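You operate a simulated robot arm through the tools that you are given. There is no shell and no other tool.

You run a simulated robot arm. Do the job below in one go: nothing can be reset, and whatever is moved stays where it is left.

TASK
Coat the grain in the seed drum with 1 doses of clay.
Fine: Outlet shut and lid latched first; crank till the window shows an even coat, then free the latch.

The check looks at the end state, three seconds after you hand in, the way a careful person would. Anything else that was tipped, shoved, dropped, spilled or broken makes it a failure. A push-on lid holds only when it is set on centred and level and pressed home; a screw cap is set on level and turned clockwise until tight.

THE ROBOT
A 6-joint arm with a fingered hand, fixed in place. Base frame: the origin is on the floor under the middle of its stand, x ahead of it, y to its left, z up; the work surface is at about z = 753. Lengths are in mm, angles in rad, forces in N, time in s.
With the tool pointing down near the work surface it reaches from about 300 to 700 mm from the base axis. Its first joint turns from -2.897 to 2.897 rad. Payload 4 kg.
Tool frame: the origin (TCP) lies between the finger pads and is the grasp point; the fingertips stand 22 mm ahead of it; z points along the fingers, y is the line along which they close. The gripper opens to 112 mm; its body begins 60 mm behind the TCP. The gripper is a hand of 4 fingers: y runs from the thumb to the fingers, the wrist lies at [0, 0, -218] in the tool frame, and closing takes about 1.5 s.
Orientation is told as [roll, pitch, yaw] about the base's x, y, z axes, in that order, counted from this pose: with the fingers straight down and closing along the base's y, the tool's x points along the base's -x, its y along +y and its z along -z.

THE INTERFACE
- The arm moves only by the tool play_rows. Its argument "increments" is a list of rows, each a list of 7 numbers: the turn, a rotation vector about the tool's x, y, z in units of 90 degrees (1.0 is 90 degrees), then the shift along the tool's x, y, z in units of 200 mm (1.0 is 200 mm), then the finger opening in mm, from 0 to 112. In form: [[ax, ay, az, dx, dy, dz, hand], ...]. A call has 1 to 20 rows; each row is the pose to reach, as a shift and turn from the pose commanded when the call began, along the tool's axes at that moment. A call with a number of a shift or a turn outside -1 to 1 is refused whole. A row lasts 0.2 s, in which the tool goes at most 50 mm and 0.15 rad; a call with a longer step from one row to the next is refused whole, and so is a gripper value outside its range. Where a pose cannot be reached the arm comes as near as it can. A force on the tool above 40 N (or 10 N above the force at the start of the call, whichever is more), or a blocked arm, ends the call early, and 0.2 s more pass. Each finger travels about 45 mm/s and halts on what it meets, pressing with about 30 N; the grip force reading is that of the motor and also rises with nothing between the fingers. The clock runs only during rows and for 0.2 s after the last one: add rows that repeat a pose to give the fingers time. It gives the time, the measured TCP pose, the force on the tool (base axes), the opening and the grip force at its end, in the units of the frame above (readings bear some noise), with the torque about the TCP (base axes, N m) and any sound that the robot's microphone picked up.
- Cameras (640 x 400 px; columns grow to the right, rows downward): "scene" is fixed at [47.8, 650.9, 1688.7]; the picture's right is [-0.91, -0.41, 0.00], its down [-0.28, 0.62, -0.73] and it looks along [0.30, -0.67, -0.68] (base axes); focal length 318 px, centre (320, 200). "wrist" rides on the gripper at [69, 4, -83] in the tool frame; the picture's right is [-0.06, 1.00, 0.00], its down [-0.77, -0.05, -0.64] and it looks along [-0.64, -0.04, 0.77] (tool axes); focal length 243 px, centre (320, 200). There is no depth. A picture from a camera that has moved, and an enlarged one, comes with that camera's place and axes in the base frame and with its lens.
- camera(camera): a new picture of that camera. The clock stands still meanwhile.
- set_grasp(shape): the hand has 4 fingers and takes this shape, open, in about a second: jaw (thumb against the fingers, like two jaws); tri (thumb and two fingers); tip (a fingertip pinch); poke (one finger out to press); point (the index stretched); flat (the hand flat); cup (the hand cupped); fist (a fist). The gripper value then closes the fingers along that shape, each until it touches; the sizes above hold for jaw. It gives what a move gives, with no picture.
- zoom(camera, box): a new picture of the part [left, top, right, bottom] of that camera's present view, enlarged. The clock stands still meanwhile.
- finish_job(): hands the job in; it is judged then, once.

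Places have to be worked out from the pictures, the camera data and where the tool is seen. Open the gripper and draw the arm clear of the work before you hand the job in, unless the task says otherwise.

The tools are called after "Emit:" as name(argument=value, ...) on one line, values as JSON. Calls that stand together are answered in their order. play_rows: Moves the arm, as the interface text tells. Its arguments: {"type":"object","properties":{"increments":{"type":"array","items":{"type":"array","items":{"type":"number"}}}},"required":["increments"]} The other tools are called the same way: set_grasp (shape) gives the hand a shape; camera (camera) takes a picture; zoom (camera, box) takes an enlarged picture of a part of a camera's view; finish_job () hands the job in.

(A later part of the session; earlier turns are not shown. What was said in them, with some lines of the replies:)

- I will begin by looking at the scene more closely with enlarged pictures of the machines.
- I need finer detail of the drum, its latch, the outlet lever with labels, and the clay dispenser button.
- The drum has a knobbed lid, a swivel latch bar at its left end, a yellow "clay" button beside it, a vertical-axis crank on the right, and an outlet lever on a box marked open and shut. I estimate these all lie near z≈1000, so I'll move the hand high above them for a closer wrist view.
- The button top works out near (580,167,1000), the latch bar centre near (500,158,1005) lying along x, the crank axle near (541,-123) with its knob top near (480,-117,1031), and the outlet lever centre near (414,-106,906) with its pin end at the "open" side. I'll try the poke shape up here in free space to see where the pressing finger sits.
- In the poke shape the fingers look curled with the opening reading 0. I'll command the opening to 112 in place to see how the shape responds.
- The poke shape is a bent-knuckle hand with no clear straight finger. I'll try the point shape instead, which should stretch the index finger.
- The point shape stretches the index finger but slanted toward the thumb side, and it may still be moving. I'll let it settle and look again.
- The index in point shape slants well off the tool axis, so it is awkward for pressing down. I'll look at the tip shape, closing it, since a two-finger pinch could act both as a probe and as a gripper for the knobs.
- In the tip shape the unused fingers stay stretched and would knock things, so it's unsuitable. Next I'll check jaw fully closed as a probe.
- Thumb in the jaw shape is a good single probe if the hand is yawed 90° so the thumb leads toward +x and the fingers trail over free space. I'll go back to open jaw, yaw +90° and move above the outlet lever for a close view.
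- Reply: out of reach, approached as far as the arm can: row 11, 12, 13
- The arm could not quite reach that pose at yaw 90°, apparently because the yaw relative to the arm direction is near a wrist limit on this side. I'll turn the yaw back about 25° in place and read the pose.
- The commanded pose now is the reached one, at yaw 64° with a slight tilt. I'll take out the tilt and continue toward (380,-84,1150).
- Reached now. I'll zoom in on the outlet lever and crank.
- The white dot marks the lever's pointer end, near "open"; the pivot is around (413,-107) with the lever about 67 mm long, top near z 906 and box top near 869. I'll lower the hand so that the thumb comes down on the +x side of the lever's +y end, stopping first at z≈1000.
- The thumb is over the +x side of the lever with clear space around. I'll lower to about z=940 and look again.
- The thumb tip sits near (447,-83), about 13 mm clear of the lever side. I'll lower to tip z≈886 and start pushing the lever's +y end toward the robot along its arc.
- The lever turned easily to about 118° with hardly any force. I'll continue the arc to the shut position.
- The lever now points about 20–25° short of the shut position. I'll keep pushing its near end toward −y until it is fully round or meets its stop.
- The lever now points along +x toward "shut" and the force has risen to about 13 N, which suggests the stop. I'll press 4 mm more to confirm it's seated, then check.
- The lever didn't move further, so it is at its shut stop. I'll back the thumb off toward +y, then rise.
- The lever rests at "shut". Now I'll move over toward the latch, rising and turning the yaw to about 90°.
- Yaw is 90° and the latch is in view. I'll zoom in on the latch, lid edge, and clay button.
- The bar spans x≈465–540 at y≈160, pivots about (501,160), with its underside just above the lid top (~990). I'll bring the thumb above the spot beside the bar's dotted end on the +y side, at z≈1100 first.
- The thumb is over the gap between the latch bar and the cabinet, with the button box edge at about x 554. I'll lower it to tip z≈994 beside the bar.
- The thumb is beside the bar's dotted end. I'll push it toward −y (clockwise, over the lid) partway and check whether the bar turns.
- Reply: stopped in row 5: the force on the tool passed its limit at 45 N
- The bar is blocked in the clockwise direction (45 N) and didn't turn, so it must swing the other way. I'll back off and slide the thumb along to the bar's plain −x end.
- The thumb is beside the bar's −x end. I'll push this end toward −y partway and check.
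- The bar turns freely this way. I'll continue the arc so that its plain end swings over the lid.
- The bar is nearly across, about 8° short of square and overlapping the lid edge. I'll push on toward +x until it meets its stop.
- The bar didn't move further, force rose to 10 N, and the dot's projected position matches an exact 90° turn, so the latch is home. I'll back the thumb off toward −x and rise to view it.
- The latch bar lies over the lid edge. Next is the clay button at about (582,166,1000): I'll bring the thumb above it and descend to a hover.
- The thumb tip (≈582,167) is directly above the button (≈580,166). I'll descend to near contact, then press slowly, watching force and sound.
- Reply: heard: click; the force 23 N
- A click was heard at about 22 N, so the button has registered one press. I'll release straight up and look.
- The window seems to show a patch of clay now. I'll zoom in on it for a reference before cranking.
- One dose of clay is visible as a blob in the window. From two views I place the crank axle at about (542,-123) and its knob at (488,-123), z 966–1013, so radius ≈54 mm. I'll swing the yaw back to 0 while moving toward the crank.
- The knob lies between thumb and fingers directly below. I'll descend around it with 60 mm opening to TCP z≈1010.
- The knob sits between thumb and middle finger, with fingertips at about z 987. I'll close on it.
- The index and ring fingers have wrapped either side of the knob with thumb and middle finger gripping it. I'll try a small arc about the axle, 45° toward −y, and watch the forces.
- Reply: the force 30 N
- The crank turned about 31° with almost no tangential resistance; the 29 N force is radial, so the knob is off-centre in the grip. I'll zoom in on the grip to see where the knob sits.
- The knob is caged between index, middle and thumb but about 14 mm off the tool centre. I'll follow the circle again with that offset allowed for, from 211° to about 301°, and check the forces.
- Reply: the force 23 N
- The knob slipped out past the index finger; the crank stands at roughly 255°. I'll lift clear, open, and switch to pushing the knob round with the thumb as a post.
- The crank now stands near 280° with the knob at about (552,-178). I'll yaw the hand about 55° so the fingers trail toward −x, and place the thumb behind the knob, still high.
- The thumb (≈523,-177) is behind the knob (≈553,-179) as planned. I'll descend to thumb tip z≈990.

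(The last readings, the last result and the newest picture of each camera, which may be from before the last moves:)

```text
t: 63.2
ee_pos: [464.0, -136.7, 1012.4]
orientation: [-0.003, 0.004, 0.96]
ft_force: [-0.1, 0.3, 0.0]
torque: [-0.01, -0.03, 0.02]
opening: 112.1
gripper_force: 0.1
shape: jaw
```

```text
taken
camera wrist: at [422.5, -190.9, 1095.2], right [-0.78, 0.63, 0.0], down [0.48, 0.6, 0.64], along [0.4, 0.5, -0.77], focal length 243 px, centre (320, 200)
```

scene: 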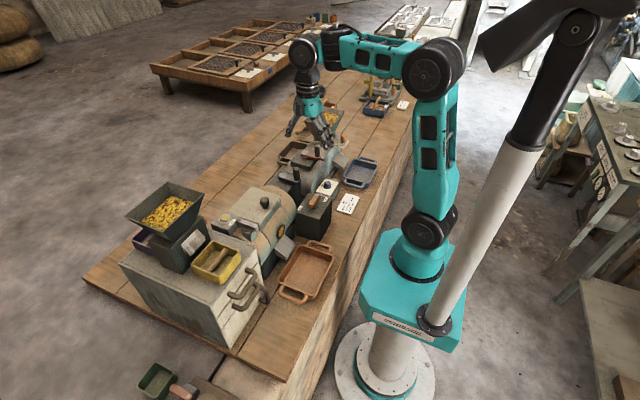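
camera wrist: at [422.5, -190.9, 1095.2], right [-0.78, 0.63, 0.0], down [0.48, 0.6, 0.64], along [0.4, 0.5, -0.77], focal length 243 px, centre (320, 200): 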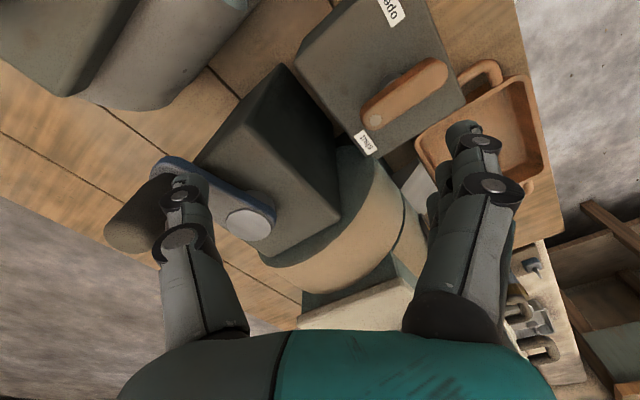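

I'll push the knob counter-clockwise with the thumb along a 58 mm circle, a quarter turn first as a test.

Emit:
play_rows(increments=[[0, 0, 0, -0.0289, -0.0699, 0, 112], [0, 0, 0, -0.0749, -0.1301, 0, 112], [0, 0, 0, -0.1349, -0.1762, 0, 112], [0, 0, 0, -0.2049, -0.2053, 0, 112], [0, 0, 0, -0.2799, -0.2152, 0, 112], [0, 0, 0, -0.355, -0.2054, 0, 112]])

Emit:
camera(camera="wrist")

Emit:
zoom(camera="scene", box=[250, 130, 350, 200])

```text
t: 64.6
ee_pos: [538.2, -103.9, 1011.9]
orientation: [-0.002, 0.004, 0.958]
ft_force: [-0.5, -0.3, 0.7]
torque: [0.04, 0.0, -0.07]
opening: 112.0
gripper_force: 0.1
shape: jaw
```

```text
taken
camera wrist: at [496.9, -157.0, 1095.1], right [-0.78, 0.63, 0.0], down [0.48, 0.6, 0.64], along [0.4, 0.5, -0.77], focal length 243 px, centre (320, 200)
```

wrist: 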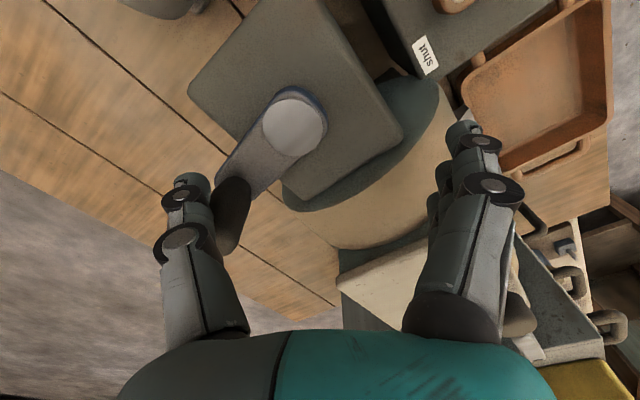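

```text
5.71 times, centred on (300, 165) of scene
camera zoom: at [47.8, 650.9, 1688.7], right [-0.91, -0.41, 0.0], down [-0.28, 0.62, -0.73], along [0.3, -0.67, -0.68], focal length 1817 px, centre (434, 400)
```

zoom: 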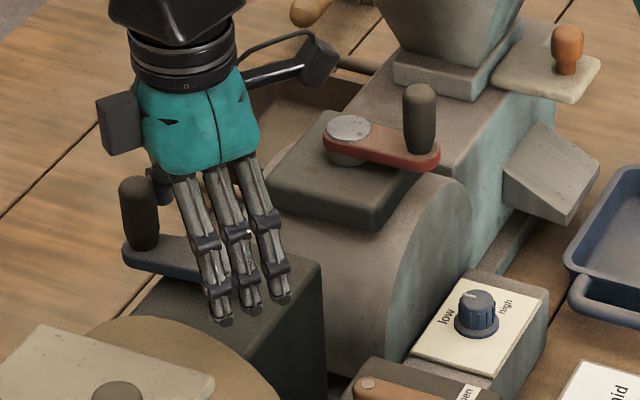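

The thumb pushes the knob smoothly with almost no force. I'll continue with a full revolution on the same circle.

Emit:
play_rows(increments=[[0, 0, 0, -0.0829, 0.0368, 0, 112], [0, 0, 0, -0.1504, 0.0975, 0, 112], [0, 0, 0, -0.1958, 0.176, 0, 112], [0, 0, 0, -0.2148, 0.2647, 0, 112], [0, 0, 0, -0.2054, 0.355, 0, 112], [0, 0, 0, -0.1686, 0.4379, 0, 112], [0, 0, 0, -0.1079, 0.5054, 0, 112], [0, 0, 0, -0.0294, 0.5508, 0, 112], [0, 0, 0, 0.0593, 0.5698, 0, 112], [0, 0, 0, 0.1496, 0.5604, 0, 112], [0, 0, 0, 0.2325, 0.5236, 0, 112], [0, 0, 0, 0.3, 0.4629, 0, 112], [0, 0, 0, 0.3454, 0.3844, 0, 112], [0, 0, 0, 0.3644, 0.2957, 0, 112], [0, 0, 0, 0.355, 0.2054, 0, 112], [0, 0, 0, 0.3182, 0.1225, 0, 112], [0, 0, 0, 0.2575, 0.055, 0, 112], [0, 0, 0, 0.179, 0.0096, 0, 112], [0, 0, 0, 0.0903, -0.0094, 0, 112], [0, 0, 0, 0, 0, 0, 112]])

Emit:
camera(camera="scene")

Emit:
zoom(camera="scene", box=[270, 215, 300, 240])

Emit:
camera(camera="wrist")

```text
t: 68.8
ee_pos: [539.6, -102.9, 1011.6]
orientation: [0.0, 0.005, 0.959]
ft_force: [-0.1, -0.2, -0.9]
torque: [-0.01, 0.0, -0.04]
opening: 111.8
gripper_force: 0.0
shape: jaw
```

```text
taken
```

scene: 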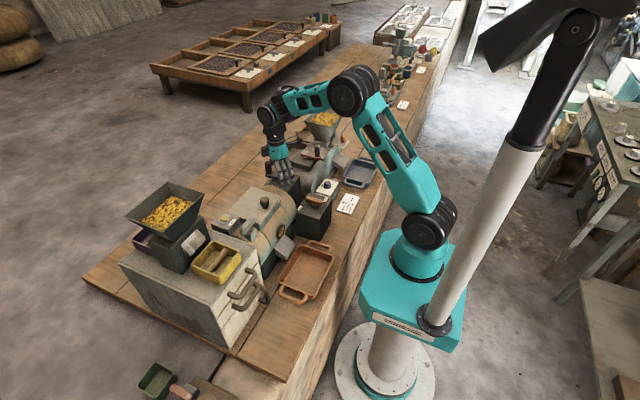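

```text
16.00 times, centred on (285, 228) of scene
camera zoom: at [47.8, 650.9, 1688.7], right [-0.91, -0.41, 0.0], down [-0.28, 0.62, -0.73], along [0.3, -0.67, -0.68], focal length 5087 px, centre (880, -240)
```

zoom: 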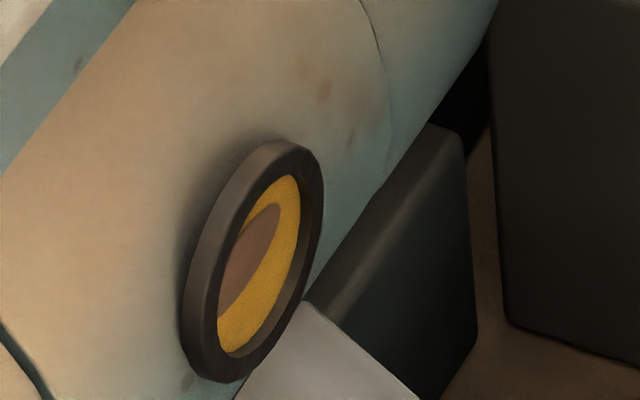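

```text
taken
camera wrist: at [497.5, -156.0, 1095.6], right [-0.78, 0.63, 0.0], down [0.48, 0.6, 0.64], along [0.4, 0.5, -0.77], focal length 243 px, centre (320, 200)
```

wrist: 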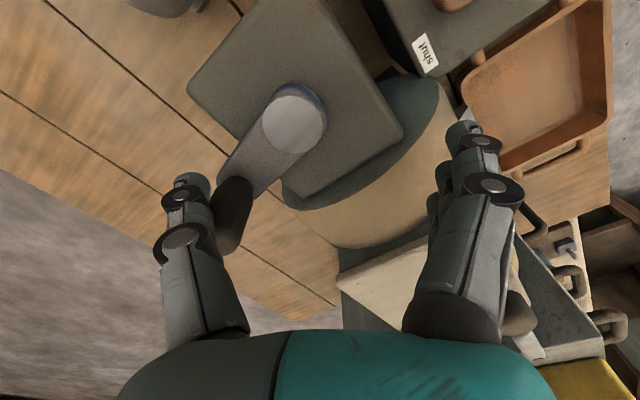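

The knob followed a full revolution, but the window blob still looks the same. I'll do two more revolutions and compare.

Emit:
play_rows(increments=[[0, 0, 0, -0.0829, 0.0368, 0, 112], [0, 0, 0, -0.1504, 0.0975, 0, 112], [0, 0, 0, -0.1958, 0.176, 0, 112], [0, 0, 0, -0.2148, 0.2647, 0, 112], [0, 0, 0, -0.2054, 0.355, 0, 112], [0, 0, 0, -0.1686, 0.4379, 0, 112], [0, 0, 0, -0.1079, 0.5054, 0, 112], [0, 0, 0, -0.0294, 0.5508, 0, 112], [0, 0, 0, 0.0593, 0.5698, 0, 112], [0, 0, 0, 0.1496, 0.5604, 0, 112], [0, 0, 0, 0.2325, 0.5236, 0, 112], [0, 0, 0, 0.3, 0.4629, 0, 112], [0, 0, 0, 0.3454, 0.3844, 0, 112], [0, 0, 0, 0.3644, 0.2957, 0, 112], [0, 0, 0, 0.355, 0.2054, 0, 112], [0, 0, 0, 0.3182, 0.1225, 0, 112], [0, 0, 0, 0.2575, 0.055, 0, 112], [0, 0, 0, 0.179, 0.0096, 0, 112], [0, 0, 0, 0.0903, -0.0094, 0, 112], [0, 0, 0, 0, 0, 0, 112]])

Emit:
zoom(camera="scene", box=[270, 215, 300, 240])

Emit:
zoom(camera="scene", box=[250, 130, 350, 200])

```text
t: 73.0
ee_pos: [538.3, -103.3, 1011.8]
orientation: [-0.001, 0.004, 0.958]
ft_force: [-1.0, -0.4, 0.8]
torque: [0.0, 0.01, 0.02]
opening: 112.1
gripper_force: 0.1
shape: jaw
```

```text
16.00 times, centred on (285, 228) of scene
camera zoom: at [47.8, 650.9, 1688.7], right [-0.91, -0.41, 0.0], down [-0.28, 0.62, -0.73], along [0.3, -0.67, -0.68], focal length 5087 px, centre (880, -240)
```

zoom: 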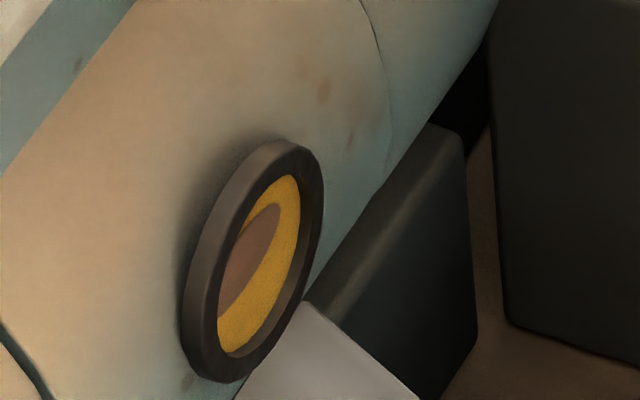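

```text
5.71 times, centred on (300, 165) of scene
camera zoom: at [47.8, 650.9, 1688.7], right [-0.91, -0.41, 0.0], down [-0.28, 0.62, -0.73], along [0.3, -0.67, -0.68], focal length 1817 px, centre (434, 400)
```

zoom: 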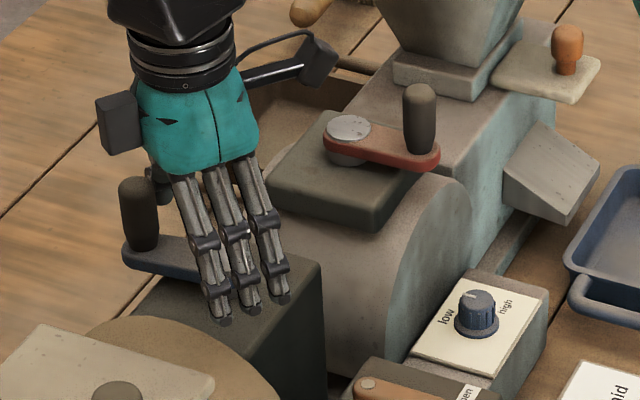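

The blob is unchanged so far; it may change only after enough turns. I'll run another revolution and look mid-way evidence too.

Emit:
play_rows(increments=[[0, 0, 0, -0.0829, 0.0368, 0, 112], [0, 0, 0, -0.1504, 0.0975, 0, 112], [0, 0, 0, -0.1958, 0.176, 0, 112], [0, 0, 0, -0.2148, 0.2647, 0, 112], [0, 0, 0, -0.2054, 0.355, 0, 112], [0, 0, 0, -0.1686, 0.4379, 0, 112], [0, 0, 0, -0.1079, 0.5054, 0, 112], [0, 0, 0, -0.0294, 0.5508, 0, 112], [0, 0, 0, 0.0593, 0.5698, 0, 112], [0, 0, 0, 0.1496, 0.5604, 0, 112]])

Emit:
camera(camera="wrist")

Emit:
zoom(camera="scene", box=[250, 130, 350, 240])

```text
t: 75.2
ee_pos: [429.7, -63.7, 1011.2]
orientation: [-0.001, 0.005, 0.959]
ft_force: [0.1, 1.3, 0.7]
torque: [0.0, -0.01, -0.01]
opening: 112.3
gripper_force: 0.0
shape: jaw
```

```text
taken
camera wrist: at [387.7, -117.4, 1094.9], right [-0.78, 0.63, 0.0], down [0.48, 0.6, 0.64], along [0.4, 0.5, -0.77], focal length 243 px, centre (320, 200)
```

wrist: 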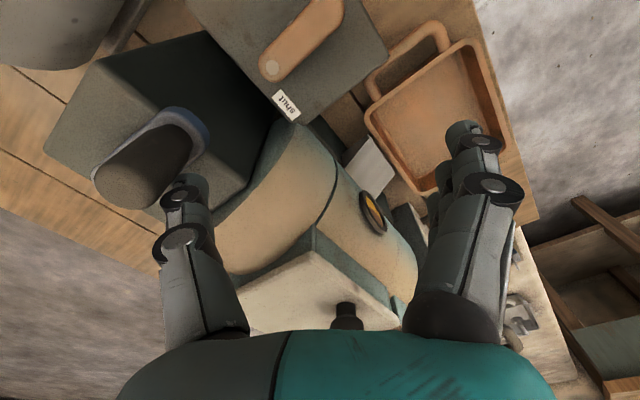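

```text
3.64 times, centred on (300, 185) of scene
camera zoom: at [47.8, 650.9, 1688.7], right [-0.91, -0.41, 0.0], down [-0.28, 0.62, -0.73], along [0.3, -0.67, -0.68], focal length 1156 px, centre (393, 254)
```

zoom: 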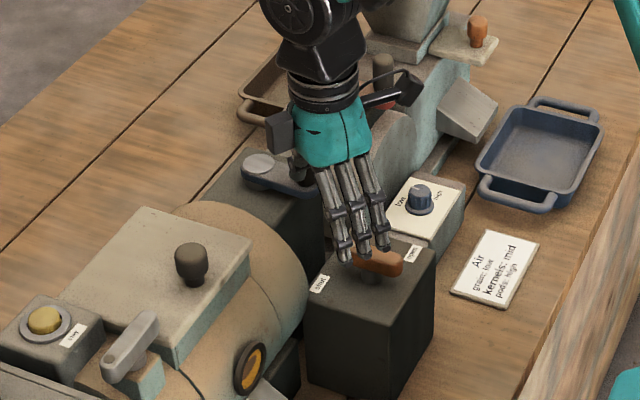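

The crank is following the thumb. I'll zoom in on the window from both cameras.

Emit:
zoom(camera="wrist", box=[340, 180, 410, 240])

Emit:
zoom(camera="scene", box=[270, 215, 300, 240])

```text
6.67 times, centred on (375, 210) of wrist
camera zoom: at [387.7, -117.4, 1094.9], right [-0.78, 0.63, 0.0], down [0.48, 0.6, 0.64], along [0.4, 0.5, -0.77], focal length 1618 px, centre (-47, 133)
```

zoom: 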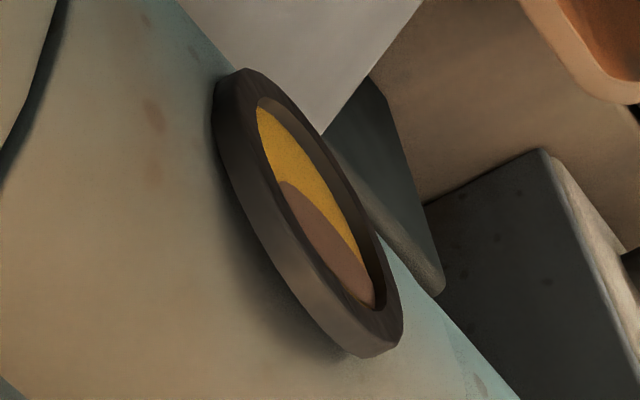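

```text
16.00 times, centred on (285, 228) of scene
camera zoom: at [47.8, 650.9, 1688.7], right [-0.91, -0.41, 0.0], down [-0.28, 0.62, -0.73], along [0.3, -0.67, -0.68], focal length 5087 px, centre (880, -240)
```

zoom: 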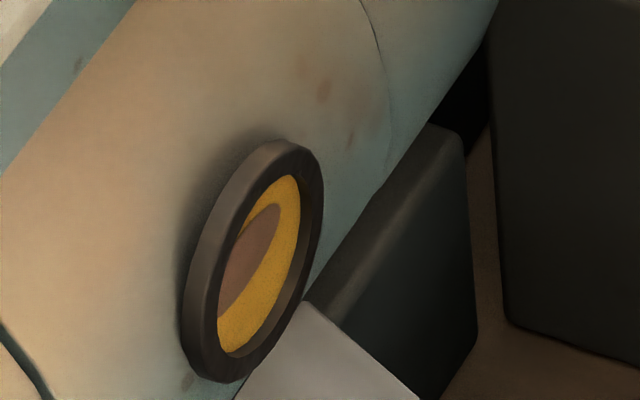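

The clay still shows as a separate patch, so more cranking is needed. I'll run two revolutions in one call with larger steps along the same circle.

Emit:
play_rows(increments=[[0, 0, 0, 0.1504, -0.0975, 0, 112], [0, 0, 0, 0.2148, -0.2647, 0, 112], [0, 0, 0, 0.1686, -0.4379, 0, 112], [0, 0, 0, 0.0294, -0.5508, 0, 112], [0, 0, 0, -0.1496, -0.5604, 0, 112], [0, 0, 0, -0.3, -0.4629, 0, 112], [0, 0, 0, -0.3644, -0.2957, 0, 112], [0, 0, 0, -0.3182, -0.1225, 0, 112], [0, 0, 0, -0.179, -0.0096, 0, 112], [0, 0, 0, 0, 0, 0, 112], [0, 0, 0, 0.1504, -0.0975, 0, 112], [0, 0, 0, 0.2148, -0.2647, 0, 112], [0, 0, 0, 0.1686, -0.4379, 0, 112], [0, 0, 0, 0.0294, -0.5508, 0, 112], [0, 0, 0, -0.1496, -0.5604, 0, 112], [0, 0, 0, -0.3, -0.4629, 0, 112], [0, 0, 0, -0.3644, -0.2957, 0, 112], [0, 0, 0, -0.3182, -0.1225, 0, 112], [0, 0, 0, -0.179, -0.0096, 0, 112], [0, 0, 0, 0, 0, 0, 112]])

Emit:
camera(camera="wrist")

Emit:
zoom(camera="scene", box=[270, 215, 300, 240])

```text
t: 79.4
ee_pos: [429.2, -63.9, 1011.1]
orientation: [-0.002, 0.003, 0.961]
ft_force: [-0.1, 1.1, -0.7]
torque: [-0.01, -0.02, -0.04]
opening: 112.1
gripper_force: 0.0
shape: jaw
```

```text
taken
camera wrist: at [387.4, -116.3, 1094.7], right [-0.78, 0.62, 0.0], down [0.48, 0.6, 0.64], along [0.4, 0.5, -0.77], focal length 243 px, centre (320, 200)
```

wrist: 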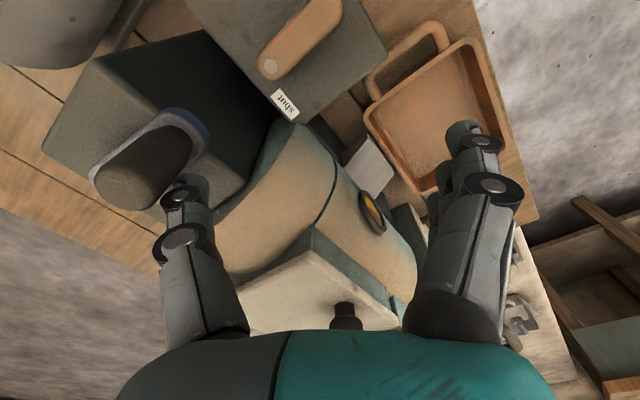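

```text
16.00 times, centred on (285, 228) of scene
camera zoom: at [47.8, 650.9, 1688.7], right [-0.91, -0.41, 0.0], down [-0.28, 0.62, -0.73], along [0.3, -0.67, -0.68], focal length 5087 px, centre (880, -240)
```

zoom: 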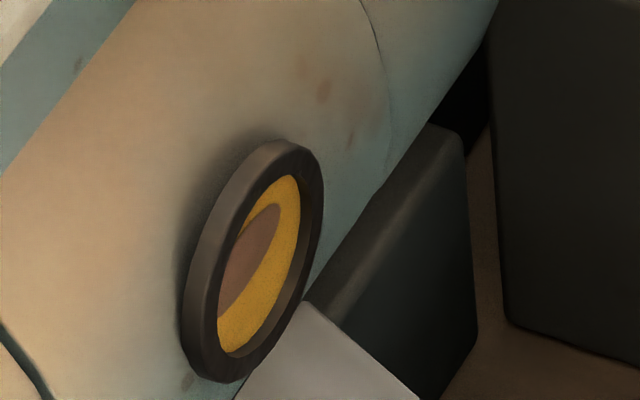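

After about five counter-clockwise turns the patch hasn't changed, so direction may matter. I'll reverse: run the thumb clockwise round the circle to meet the knob from the other side and push it clockwise.

Emit:
play_rows(increments=[[0, 0, 0, -0.0903, 0.0094, 0, 112], [0, 0, 0, -0.179, -0.0096, 0, 112], [0, 0, 0, -0.2575, -0.055, 0, 112], [0, 0, 0, -0.3182, -0.1225, 0, 112], [0, 0, 0, -0.355, -0.2054, 0, 112], [0, 0, 0, -0.3644, -0.2957, 0, 112], [0, 0, 0, -0.3454, -0.3844, 0, 112], [0, 0, 0, -0.3, -0.4629, 0, 112], [0, 0, 0, -0.2325, -0.5236, 0, 112], [0, 0, 0, -0.1496, -0.5604, 0, 112], [0, 0, 0, -0.0593, -0.5698, 0, 112], [0, 0, 0, 0.0294, -0.5508, 0, 112], [0, 0, 0, 0.1079, -0.5054, 0, 112], [0, 0, 0, 0.1686, -0.4379, 0, 112], [0, 0, 0, 0.2054, -0.355, 0, 112], [0, 0, 0, 0.2148, -0.2647, 0, 112], [0, 0, 0, 0.1958, -0.176, 0, 112], [0, 0, 0, 0.1504, -0.0975, 0, 112], [0, 0, 0, 0.0829, -0.0368, 0, 112], [0, 0, 0, 0, 0, 0, 112]])

Emit:
camera(camera="wrist")

Emit:
zoom(camera="scene", box=[270, 215, 300, 240])

```text
t: 83.6
ee_pos: [429.0, -62.9, 1012.7]
orientation: [-0.002, 0.003, 0.959]
ft_force: [-0.3, -0.5, 0.4]
torque: [-0.02, 0.0, 0.0]
opening: 111.9
gripper_force: 0.1
shape: jaw
```

```text
taken
camera wrist: at [387.5, -116.8, 1095.4], right [-0.78, 0.63, 0.0], down [0.48, 0.6, 0.64], along [0.4, 0.5, -0.77], focal length 243 px, centre (320, 200)
```

wrist: 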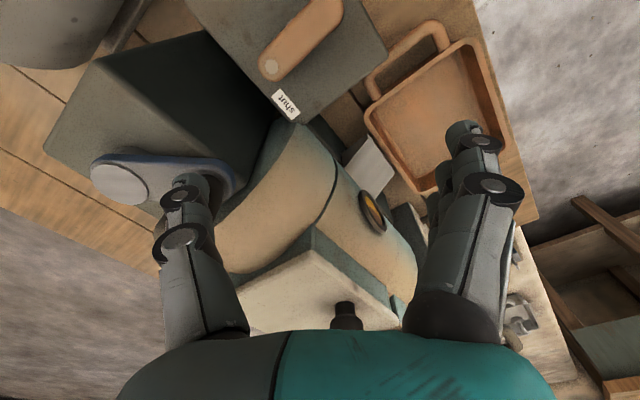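

```text
16.00 times, centred on (285, 228) of scene
camera zoom: at [47.8, 650.9, 1688.7], right [-0.91, -0.41, 0.0], down [-0.28, 0.62, -0.73], along [0.3, -0.67, -0.68], focal length 5087 px, centre (880, -240)
```

zoom: 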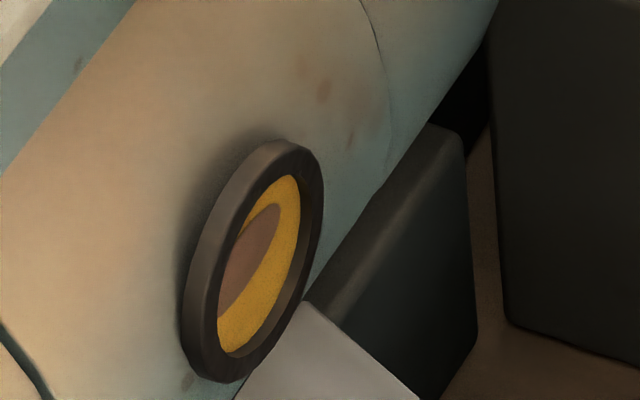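

The knob is now being pushed clockwise. I'll run two clockwise revolutions.

Emit:
play_rows(increments=[[0, 0, 0, -0.179, -0.0096, 0, 112], [0, 0, 0, -0.3182, -0.1225, 0, 112], [0, 0, 0, -0.3644, -0.2957, 0, 112], [0, 0, 0, -0.3, -0.4629, 0, 112], [0, 0, 0, -0.1496, -0.5604, 0, 112], [0, 0, 0, 0.0294, -0.5508, 0, 112], [0, 0, 0, 0.1686, -0.4379, 0, 112], [0, 0, 0, 0.2148, -0.2647, 0, 112], [0, 0, 0, 0.1504, -0.0975, 0, 112], [0, 0, 0, 0, 0, 0, 112], [0, 0, 0, -0.179, -0.0096, 0, 112], [0, 0, 0, -0.3182, -0.1225, 0, 112], [0, 0, 0, -0.3644, -0.2957, 0, 112], [0, 0, 0, -0.3, -0.4629, 0, 112], [0, 0, 0, -0.1496, -0.5604, 0, 112], [0, 0, 0, 0.0294, -0.5508, 0, 112], [0, 0, 0, 0.1686, -0.4379, 0, 112], [0, 0, 0, 0.2148, -0.2647, 0, 112], [0, 0, 0, 0.1504, -0.0975, 0, 112], [0, 0, 0, 0, 0, 0, 112]])

Emit:
camera(camera="wrist")

Emit:
zoom(camera="scene", box=[270, 215, 300, 240])

```text
t: 87.8
ee_pos: [429.7, -63.5, 1012.1]
orientation: [-0.002, 0.002, 0.957]
ft_force: [-0.7, -0.6, -0.3]
torque: [0.02, 0.0, -0.01]
opening: 112.1
gripper_force: 0.0
shape: jaw
```

```text
taken
camera wrist: at [387.6, -117.1, 1095.2], right [-0.78, 0.63, 0.0], down [0.48, 0.6, 0.64], along [0.4, 0.5, -0.77], focal length 243 px, centre (320, 200)
```

wrist: 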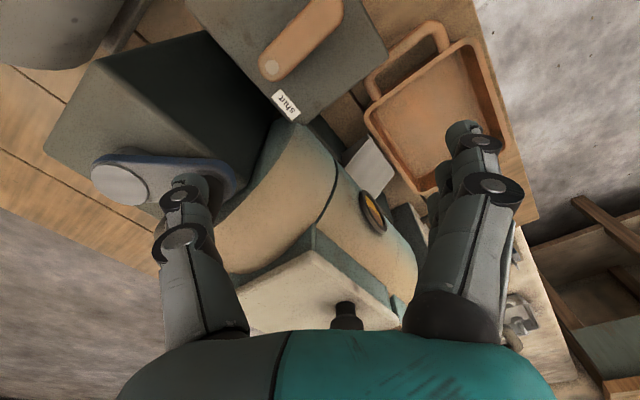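

```text
16.00 times, centred on (285, 228) of scene
camera zoom: at [47.8, 650.9, 1688.7], right [-0.91, -0.41, 0.0], down [-0.28, 0.62, -0.73], along [0.3, -0.67, -0.68], focal length 5087 px, centre (880, -240)
```

zoom: 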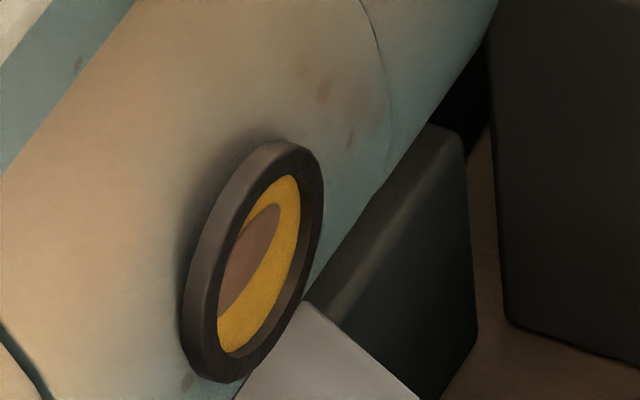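

Still unchanged after two clockwise turns. I'll keep cranking clockwise for two more calls before concluding anything.

Emit:
play_rows(increments=[[0, 0, 0, -0.179, -0.0096, 0, 112], [0, 0, 0, -0.3182, -0.1225, 0, 112], [0, 0, 0, -0.3644, -0.2957, 0, 112], [0, 0, 0, -0.3, -0.4629, 0, 112], [0, 0, 0, -0.1496, -0.5604, 0, 112], [0, 0, 0, 0.0294, -0.5508, 0, 112], [0, 0, 0, 0.1686, -0.4379, 0, 112], [0, 0, 0, 0.2148, -0.2647, 0, 112], [0, 0, 0, 0.1504, -0.0975, 0, 112], [0, 0, 0, 0, 0, 0, 112], [0, 0, 0, -0.179, -0.0096, 0, 112], [0, 0, 0, -0.3182, -0.1225, 0, 112], [0, 0, 0, -0.3644, -0.2957, 0, 112], [0, 0, 0, -0.3, -0.4629, 0, 112], [0, 0, 0, -0.1496, -0.5604, 0, 112], [0, 0, 0, 0.0294, -0.5508, 0, 112], [0, 0, 0, 0.1686, -0.4379, 0, 112], [0, 0, 0, 0.2148, -0.2647, 0, 112], [0, 0, 0, 0.1504, -0.0975, 0, 112], [0, 0, 0, 0, 0, 0, 112]])

Emit:
zoom(camera="scene", box=[270, 215, 300, 240])

Emit:
play_rows(increments=[[0, 0, 0, -0.179, -0.0096, 0, 112], [0, 0, 0, -0.3182, -0.1225, 0, 112], [0, 0, 0, -0.3644, -0.2957, 0, 112], [0, 0, 0, -0.3, -0.4629, 0, 112], [0, 0, 0, -0.1496, -0.5604, 0, 112], [0, 0, 0, 0.0294, -0.5508, 0, 112], [0, 0, 0, 0.1686, -0.4379, 0, 112], [0, 0, 0, 0.2148, -0.2647, 0, 112], [0, 0, 0, 0.1504, -0.0975, 0, 112], [0, 0, 0, 0, 0, 0, 112], [0, 0, 0, -0.179, -0.0096, 0, 112], [0, 0, 0, -0.3182, -0.1225, 0, 112], [0, 0, 0, -0.3644, -0.2957, 0, 112], [0, 0, 0, -0.3, -0.4629, 0, 112], [0, 0, 0, -0.1496, -0.5604, 0, 112], [0, 0, 0, 0.0294, -0.5508, 0, 112], [0, 0, 0, 0.1686, -0.4379, 0, 112], [0, 0, 0, 0.2148, -0.2647, 0, 112], [0, 0, 0, 0.1504, -0.0975, 0, 112], [0, 0, 0, 0, 0, 0, 112]])

Emit:
zoom(camera="scene", box=[270, 215, 300, 240])

Emit:
zoom(camera="scene", box=[200, 150, 350, 260])

```text
t: 92.0
ee_pos: [429.5, -63.8, 1011.0]
orientation: [-0.003, 0.004, 0.958]
ft_force: [0.1, 0.4, 0.3]
torque: [-0.04, 0.02, -0.01]
opening: 111.9
gripper_force: 0.1
shape: jaw
```

```text
16.00 times, centred on (285, 228) of scene
camera zoom: at [47.8, 650.9, 1688.7], right [-0.91, -0.41, 0.0], down [-0.28, 0.62, -0.73], along [0.3, -0.67, -0.68], focal length 5087 px, centre (880, -240)
```

zoom: 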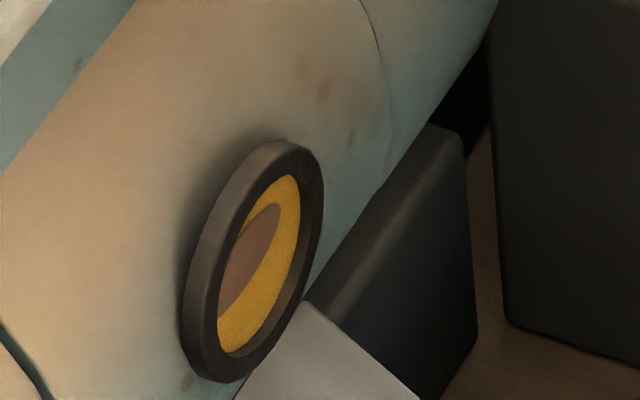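

```text
t: 96.2
ee_pos: [429.9, -63.0, 1012.1]
orientation: [-0.001, 0.004, 0.959]
ft_force: [0.0, -0.9, 0.0]
torque: [0.02, 0.02, -0.03]
opening: 112.0
gripper_force: 0.1
shape: jaw
```

```text
16.00 times, centred on (285, 228) of scene
camera zoom: at [47.8, 650.9, 1688.7], right [-0.91, -0.41, 0.0], down [-0.28, 0.62, -0.73], along [0.3, -0.67, -0.68], focal length 5087 px, centre (880, -240)
```

zoom: 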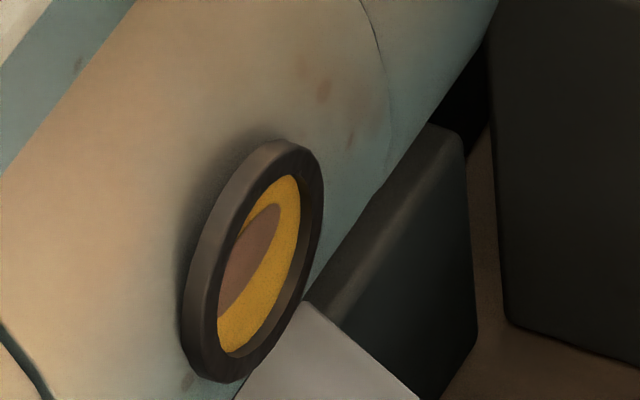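

```text
3.64 times, centred on (275, 205) of scene
camera zoom: at [47.8, 650.9, 1688.7], right [-0.91, -0.41, 0.0], down [-0.28, 0.62, -0.73], along [0.3, -0.67, -0.68], focal length 1156 px, centre (484, 182)
```

zoom: 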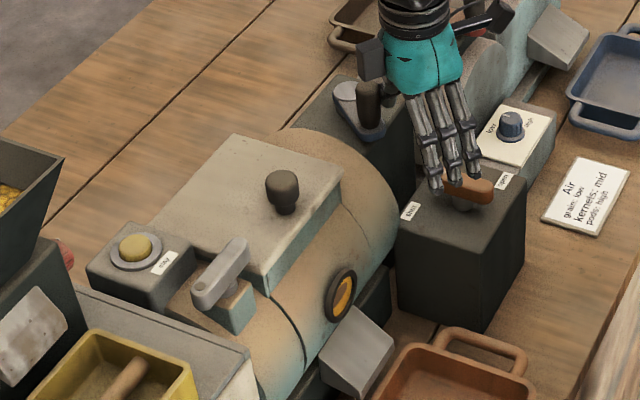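

No change yet after six clockwise turns, though if net turns are counted my reversal cancelled the earlier ones. I'll keep going clockwise in one direction for several more calls, checking the window each time.

Emit:
play_rows(increments=[[0, 0, 0, -0.179, -0.0096, 0, 112], [0, 0, 0, -0.3182, -0.1225, 0, 112], [0, 0, 0, -0.3644, -0.2957, 0, 112], [0, 0, 0, -0.3, -0.4629, 0, 112], [0, 0, 0, -0.1496, -0.5604, 0, 112], [0, 0, 0, 0.0294, -0.5508, 0, 112], [0, 0, 0, 0.1686, -0.4379, 0, 112], [0, 0, 0, 0.2148, -0.2647, 0, 112], [0, 0, 0, 0.1504, -0.0975, 0, 112], [0, 0, 0, 0, 0, 0, 112], [0, 0, 0, -0.179, -0.0096, 0, 112], [0, 0, 0, -0.3182, -0.1225, 0, 112], [0, 0, 0, -0.3644, -0.2957, 0, 112], [0, 0, 0, -0.3, -0.4629, 0, 112], [0, 0, 0, -0.1496, -0.5604, 0, 112], [0, 0, 0, 0.0294, -0.5508, 0, 112], [0, 0, 0, 0.1686, -0.4379, 0, 112], [0, 0, 0, 0.2148, -0.2647, 0, 112], [0, 0, 0, 0.1504, -0.0975, 0, 112], [0, 0, 0, 0, 0, 0, 112]])

Emit:
zoom(camera="scene", box=[270, 215, 300, 240])

Emit:
play_rows(increments=[[0, 0, 0, -0.179, -0.0096, 0, 112], [0, 0, 0, -0.3182, -0.1225, 0, 112], [0, 0, 0, -0.3644, -0.2957, 0, 112], [0, 0, 0, -0.3, -0.4629, 0, 112], [0, 0, 0, -0.1496, -0.5604, 0, 112], [0, 0, 0, 0.0294, -0.5508, 0, 112], [0, 0, 0, 0.1686, -0.4379, 0, 112], [0, 0, 0, 0.2148, -0.2647, 0, 112], [0, 0, 0, 0.1504, -0.0975, 0, 112], [0, 0, 0, 0, 0, 0, 112], [0, 0, 0, -0.179, -0.0096, 0, 112], [0, 0, 0, -0.3182, -0.1225, 0, 112], [0, 0, 0, -0.3644, -0.2957, 0, 112], [0, 0, 0, -0.3, -0.4629, 0, 112], [0, 0, 0, -0.1496, -0.5604, 0, 112], [0, 0, 0, 0.0294, -0.5508, 0, 112], [0, 0, 0, 0.1686, -0.4379, 0, 112], [0, 0, 0, 0.2148, -0.2647, 0, 112], [0, 0, 0, 0.1504, -0.0975, 0, 112], [0, 0, 0, 0, 0, 0, 112]])

Emit:
zoom(camera="scene", box=[270, 215, 300, 240])

Emit:
camera(camera="wrist")

```text
t: 100.4
ee_pos: [430.0, -63.5, 1011.8]
orientation: [-0.001, 0.004, 0.96]
ft_force: [-0.9, -0.2, 1.1]
torque: [0.0, 0.01, -0.01]
opening: 111.9
gripper_force: 0.0
shape: jaw
```

```text
16.00 times, centred on (285, 228) of scene
camera zoom: at [47.8, 650.9, 1688.7], right [-0.91, -0.41, 0.0], down [-0.28, 0.62, -0.73], along [0.3, -0.67, -0.68], focal length 5087 px, centre (880, -240)
```

zoom: 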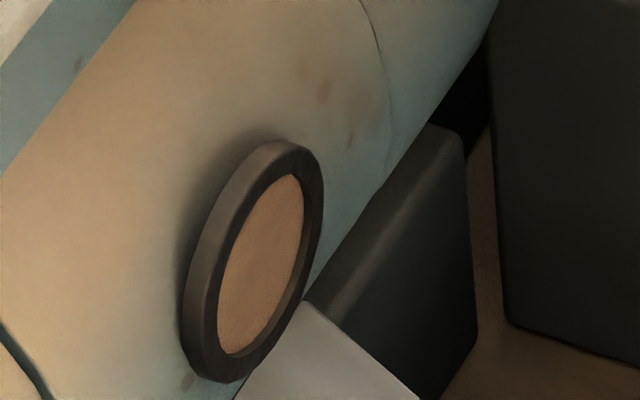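

```text
t: 104.6
ee_pos: [430.5, -63.4, 1012.5]
orientation: [-0.001, 0.004, 0.961]
ft_force: [0.0, -0.2, -0.3]
torque: [0.0, 0.01, 0.0]
opening: 112.1
gripper_force: 0.0
shape: jaw
```

```text
16.00 times, centred on (285, 228) of scene
camera zoom: at [47.8, 650.9, 1688.7], right [-0.91, -0.41, 0.0], down [-0.28, 0.62, -0.73], along [0.3, -0.67, -0.68], focal length 5087 px, centre (880, -240)
```

zoom: 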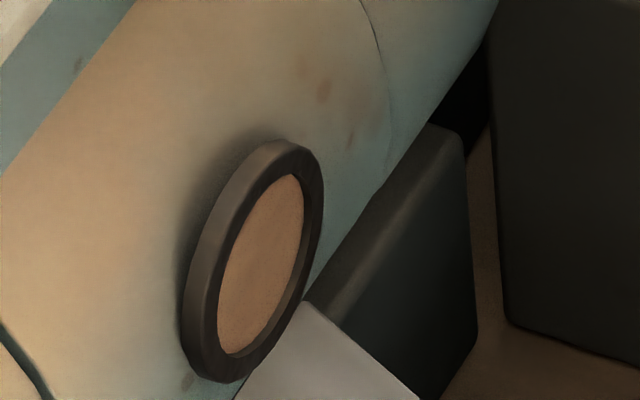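

```text
taken
camera wrist: at [388.2, -117.3, 1095.1], right [-0.78, 0.63, 0.0], down [0.48, 0.6, 0.64], along [0.4, 0.5, -0.77], focal length 243 px, centre (320, 200)
```

wrist: 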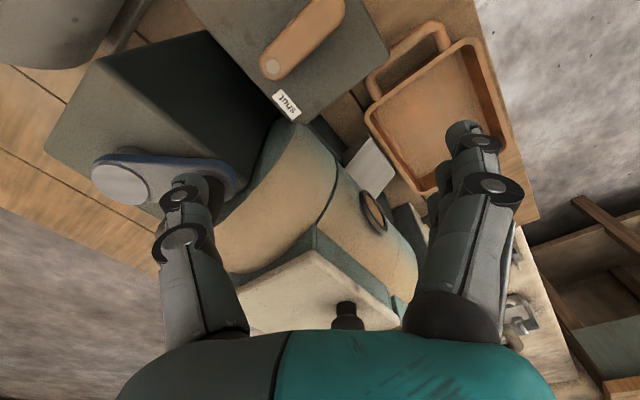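

The window now shows a uniform clay-coloured coat, so the cranking is done. I'll lift the thumb clear and head back toward the latch, turning yaw to 90° on the way.

Emit:
play_rows(increments=[[0, 0, 0, 0, 0, -0.15, 112], [0, 0, 0, 0, 0, -0.35, 112], [0, 0, 0, 0, 0, -0.5, 112], [0, 0, -0.065, -0.084, 0.069, -0.5, 112], [0, 0, -0.13, -0.168, 0.138, -0.5, 112], [0, 0, -0.194, -0.252, 0.207, -0.5, 112], [0, 0, -0.259, -0.336, 0.276, -0.5, 112], [0, 0, -0.323, -0.42, 0.344, -0.5, 112], [0, 0, -0.388, -0.504, 0.4133, -0.5, 112], [0, 0, -0.388, -0.504, 0.4133, -0.5, 112]])

Emit:
zoom(camera="scene", box=[200, 150, 350, 260])

```text
t: 106.8
ee_pos: [419.5, 65.4, 1111.9]
orientation: [0.0, 0.004, 1.57]
ft_force: [0.1, -0.3, -0.1]
torque: [-0.02, -0.01, 0.0]
opening: 112.1
gripper_force: 0.2
shape: jaw
```

```text
3.64 times, centred on (275, 205) of scene
camera zoom: at [47.8, 650.9, 1688.7], right [-0.91, -0.41, 0.0], down [-0.28, 0.62, -0.73], along [0.3, -0.67, -0.68], focal length 1156 px, centre (484, 182)
```

zoom: 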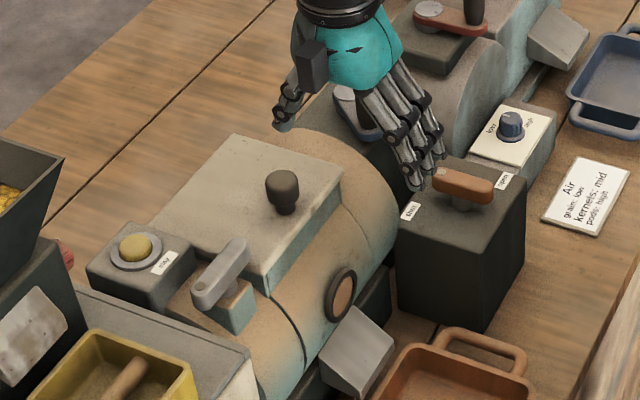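

The window coat looks even and the area is undisturbed. I'll bring the thumb to the −x side of the bar's dotted (+y) end and descend beside it.

Emit:
play_rows(increments=[[0, 0, 0, -0.15, 0.018, 0, 112], [0, 0, 0, -0.3, 0.036, 0, 112], [0, 0, 0, -0.45, 0.054, 0, 112], [0, 0, 0, -0.598, 0.0725, 0, 112], [0, 0, 0, -0.598, 0.0725, 0.1, 112], [0, 0, 0, -0.598, 0.0725, 0.22, 112], [0, 0, 0, -0.598, 0.0725, 0.28, 112], [0, 0, 0, -0.598, 0.0725, 0.28, 112]])

Emit:
camera(camera="wrist")

```text
t: 108.6
ee_pos: [406.6, 185.7, 1053.4]
orientation: [-0.001, 0.004, 1.569]
ft_force: [-0.5, -0.6, 0.6]
torque: [0.0, 0.0, 0.01]
opening: 112.2
gripper_force: 0.0
shape: jaw
```

```text
taken
camera wrist: at [402.8, 117.4, 1138.2], right [-1.0, 0.07, 0.0], down [0.05, 0.77, 0.64], along [0.04, 0.64, -0.77], focal length 243 px, centre (320, 200)
```

wrist: 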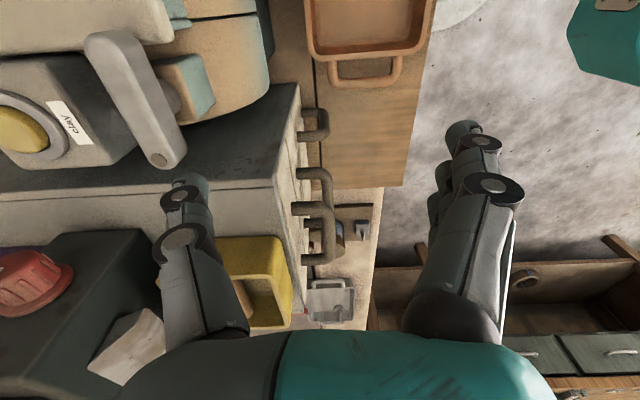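

The thumb (≈477,186) is just off the −x side of the bar's dotted end (≈503,189). I'll lower it to bar height.

Emit:
play_rows(increments=[[0, 0, 0, 0, 0.015, 0.05, 112], [0, 0, 0, 0, 0.015, 0.1, 112], [0, 0, 0, 0, 0.015, 0.15, 112], [0, 0, 0, 0, 0.015, 0.187, 112], [0, 0, 0, 0, 0.015, 0.187, 112]])

Emit:
camera(camera="wrist")

```text
t: 109.8
ee_pos: [404.5, 187.6, 1017.7]
orientation: [0.001, 0.004, 1.57]
ft_force: [0.3, 0.4, -0.7]
torque: [0.02, 0.0, 0.0]
opening: 111.9
gripper_force: 0.0
shape: jaw
```

```text
taken
camera wrist: at [399.8, 117.9, 1100.7], right [-1.0, 0.07, 0.0], down [0.05, 0.77, 0.64], along [0.04, 0.64, -0.77], focal length 243 px, centre (320, 200)
```

wrist: 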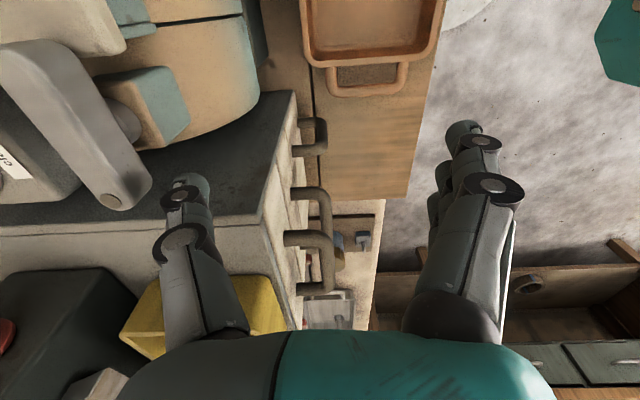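

The thumb is beside the bar's dotted end. I'll push it toward +x and then −y along its arc to swing the latch back to the free position.

Emit:
play_rows(increments=[[0, 0, 0, 0.002, -0.027, 0, 112], [0, 0, 0, 0.005, -0.055, 0, 112], [0, 0, 0, -0.005, -0.082, 0, 112], [0, 0, 0, -0.015, -0.108, 0, 112], [0, 0, 0, -0.017, -0.143, 0, 112], [0, 0, 0, -0.015, -0.179, 0, 112], [0, 0, 0, 0.0, -0.211, 0, 112], [0, 0, 0, 0.017, -0.2425, 0, 112], [0, 0, 0, 0.038, -0.262, 0, 112], [0, 0, 0, 0.06, -0.28, 0, 112], [0, 0, 0, 0.06, -0.28, 0, 112]])

Emit:
camera(camera="wrist")

Emit:
zoom(camera="scene", box=[200, 170, 300, 240])

```text
t: 112.2
ee_pos: [459.8, 174.2, 1017.6]
orientation: [-0.001, 0.003, 1.569]
ft_force: [0.1, 0.2, 0.4]
torque: [-0.02, 0.01, 0.02]
opening: 111.9
gripper_force: 0.0
shape: jaw
```

```text
taken
camera wrist: at [456.1, 105.0, 1100.8], right [-1.0, 0.07, 0.0], down [0.05, 0.77, 0.64], along [0.04, 0.64, -0.77], focal length 243 px, centre (320, 200)
```

wrist: 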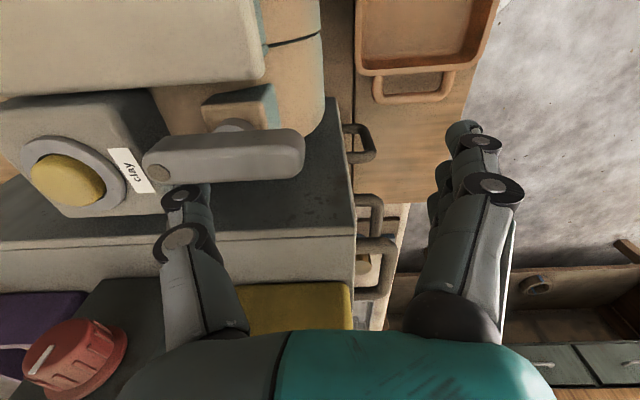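

```text
5.71 times, centred on (250, 205) of scene
camera zoom: at [47.8, 650.9, 1688.7], right [-0.91, -0.41, 0.0], down [-0.28, 0.62, -0.73], along [0.3, -0.67, -0.68], focal length 1817 px, centre (720, 171)
```

zoom: 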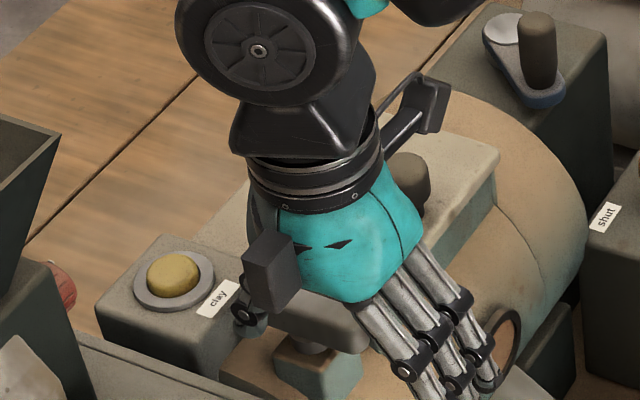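

The bar is back nearly parallel to the lid edge. I'll press a few millimetres more to seat it at its free stop.

Emit:
play_rows(increments=[[0, 0, 0, 0.01, 0, 0, 112], [0, 0, 0, 0.02, 0, 0, 112], [0, 0, 0, 0.027, 0, 0, 112]])

Emit:
zoom(camera="wrist", box=[110, 60, 350, 220])

```text
t: 113.0
ee_pos: [457.3, 170.0, 1018.0]
orientation: [-0.001, 0.002, 1.574]
ft_force: [0.2, 17.3, -1.3]
torque: [0.17, 0.01, 1.12]
opening: 112.1
gripper_force: 0.2
shape: jaw
```

```text
2.50 times, centred on (230, 140) of wrist
camera zoom: at [456.3, 101.6, 1100.8], right [-1.0, 0.06, 0.0], down [0.05, 0.77, 0.64], along [0.04, 0.64, -0.77], focal length 606 px, centre (545, 350)
```

zoom: 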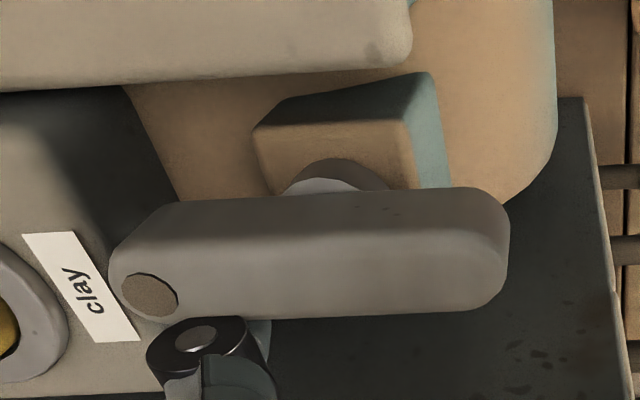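

The bar is at its free stop (17 N reaction) and fully clear of the lid. I'll back the thumb off toward +y, rise straight up and then inspect.

Emit:
play_rows(increments=[[0, 0, 0, -0.03, 0, 0, 112], [0, 0, 0, -0.065, 0, 0, 112], [0, 0, 0, -0.065, 0, -0.12, 112], [0, 0, 0, -0.065, 0, -0.3, 112], [0, 0, 0, -0.065, 0, -0.5, 112], [0, 0, 0, -0.065, 0, -0.7, 112], [0, 0, 0, -0.065, 0, -0.8, 112]])

Emit:
play_rows(increments=[[0, 0, 0, 0.15, 0.1, 0, 112], [0, 0, 0, 0.3, 0.1, 0, 112], [0, 0, 0, 0.45, 0.1, -0.1, 112], [0, 0, 0, 0.6, 0.1, -0.2, 112], [0, 0, 0, 0.75, 0.1, -0.3, 112], [0, 0, 0, 0.75, 0.1, -0.3, 112]])

Emit:
camera(camera="scene")

Emit:
zoom(camera="scene", box=[200, 150, 350, 260])

Emit:
zoom(camera="scene", box=[270, 215, 300, 240])

```text
t: 114.6
ee_pos: [458.5, 182.3, 1177.2]
orientation: [-0.001, 0.003, 1.57]
ft_force: [0.9, 0.2, 0.0]
torque: [0.02, -0.03, 0.01]
opening: 112.0
gripper_force: 0.2
shape: jaw
```

```text
t: 116.0
ee_pos: [439.6, 33.5, 1238.9]
orientation: [0.002, -0.006, 1.568]
ft_force: [0.3, -0.7, 0.9]
torque: [0.02, 0.01, 0.01]
opening: 112.0
gripper_force: 0.1
shape: jaw
```

```text
taken
```

scene: 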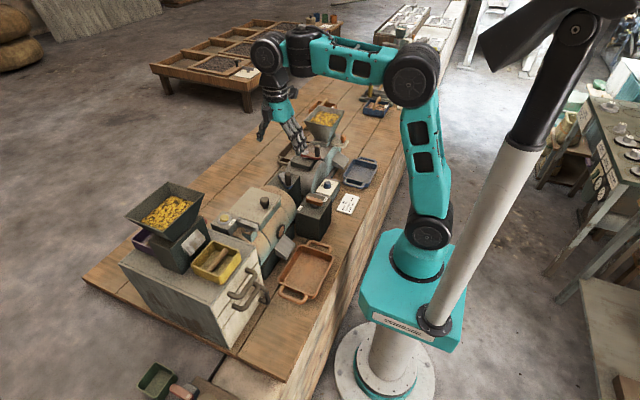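

```text
3.64 times, centred on (275, 205) of scene
camera zoom: at [47.8, 650.9, 1688.7], right [-0.91, -0.41, 0.0], down [-0.28, 0.62, -0.73], along [0.3, -0.67, -0.68], focal length 1156 px, centre (484, 182)
```

zoom: 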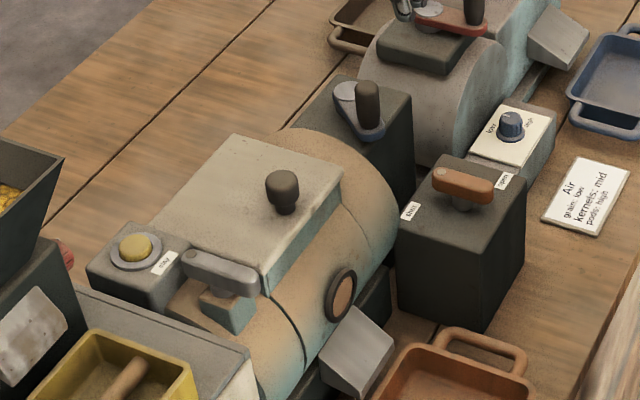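

```text
16.00 times, centred on (285, 228) of scene
camera zoom: at [47.8, 650.9, 1688.7], right [-0.91, -0.41, 0.0], down [-0.28, 0.62, -0.73], along [0.3, -0.67, -0.68], focal length 5087 px, centre (880, -240)
```

zoom: 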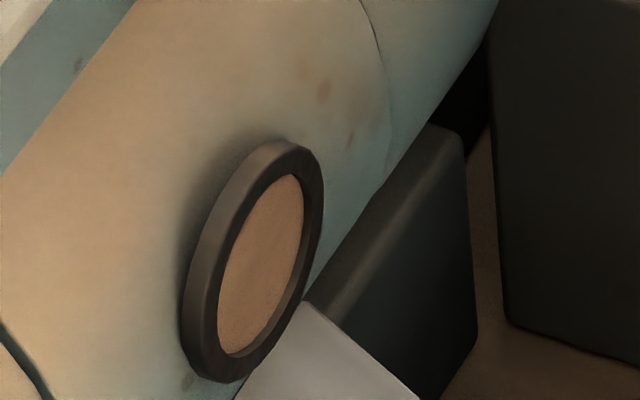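

The final pictures show everything in place:
- The window has an even coat.
- The latch bar is back parallel to the lid edge, so the lid is free.
- The outlet lever points at "shut", the trays look undisturbed and no grain is out.
- The hand is open and the arm is clear of the work.

I'm handing in the job.

Emit:
finish_job()

```text
The job is handed in.
```

I coated the grain in the seed drum with one dose of clay, and the job is handed in. The verdict hasn't come back. In the last pictures the window shows an even, clay-coloured coat and nothing appears spilled or moved.

- **Outlet:** I turned the lever from "open" to "shut" until it met its stop, and it is still there.
- **Lid:** I swung the latch bar over the lid edge before dosing.
- **Clay:** I pressed the button once and heard one click. A single clay patch then appeared in the window.
- **Crank:** I turned it about five times counter-clockwise and eight to ten clockwise. The patch only became an even coat during the last clockwise turns. My first attempt gripped the crank knob and it slipped out; after that I pushed it round with the thumb.
- **Finish:** I swung the latch back to its free position, opened the hand and moved the arm clear.
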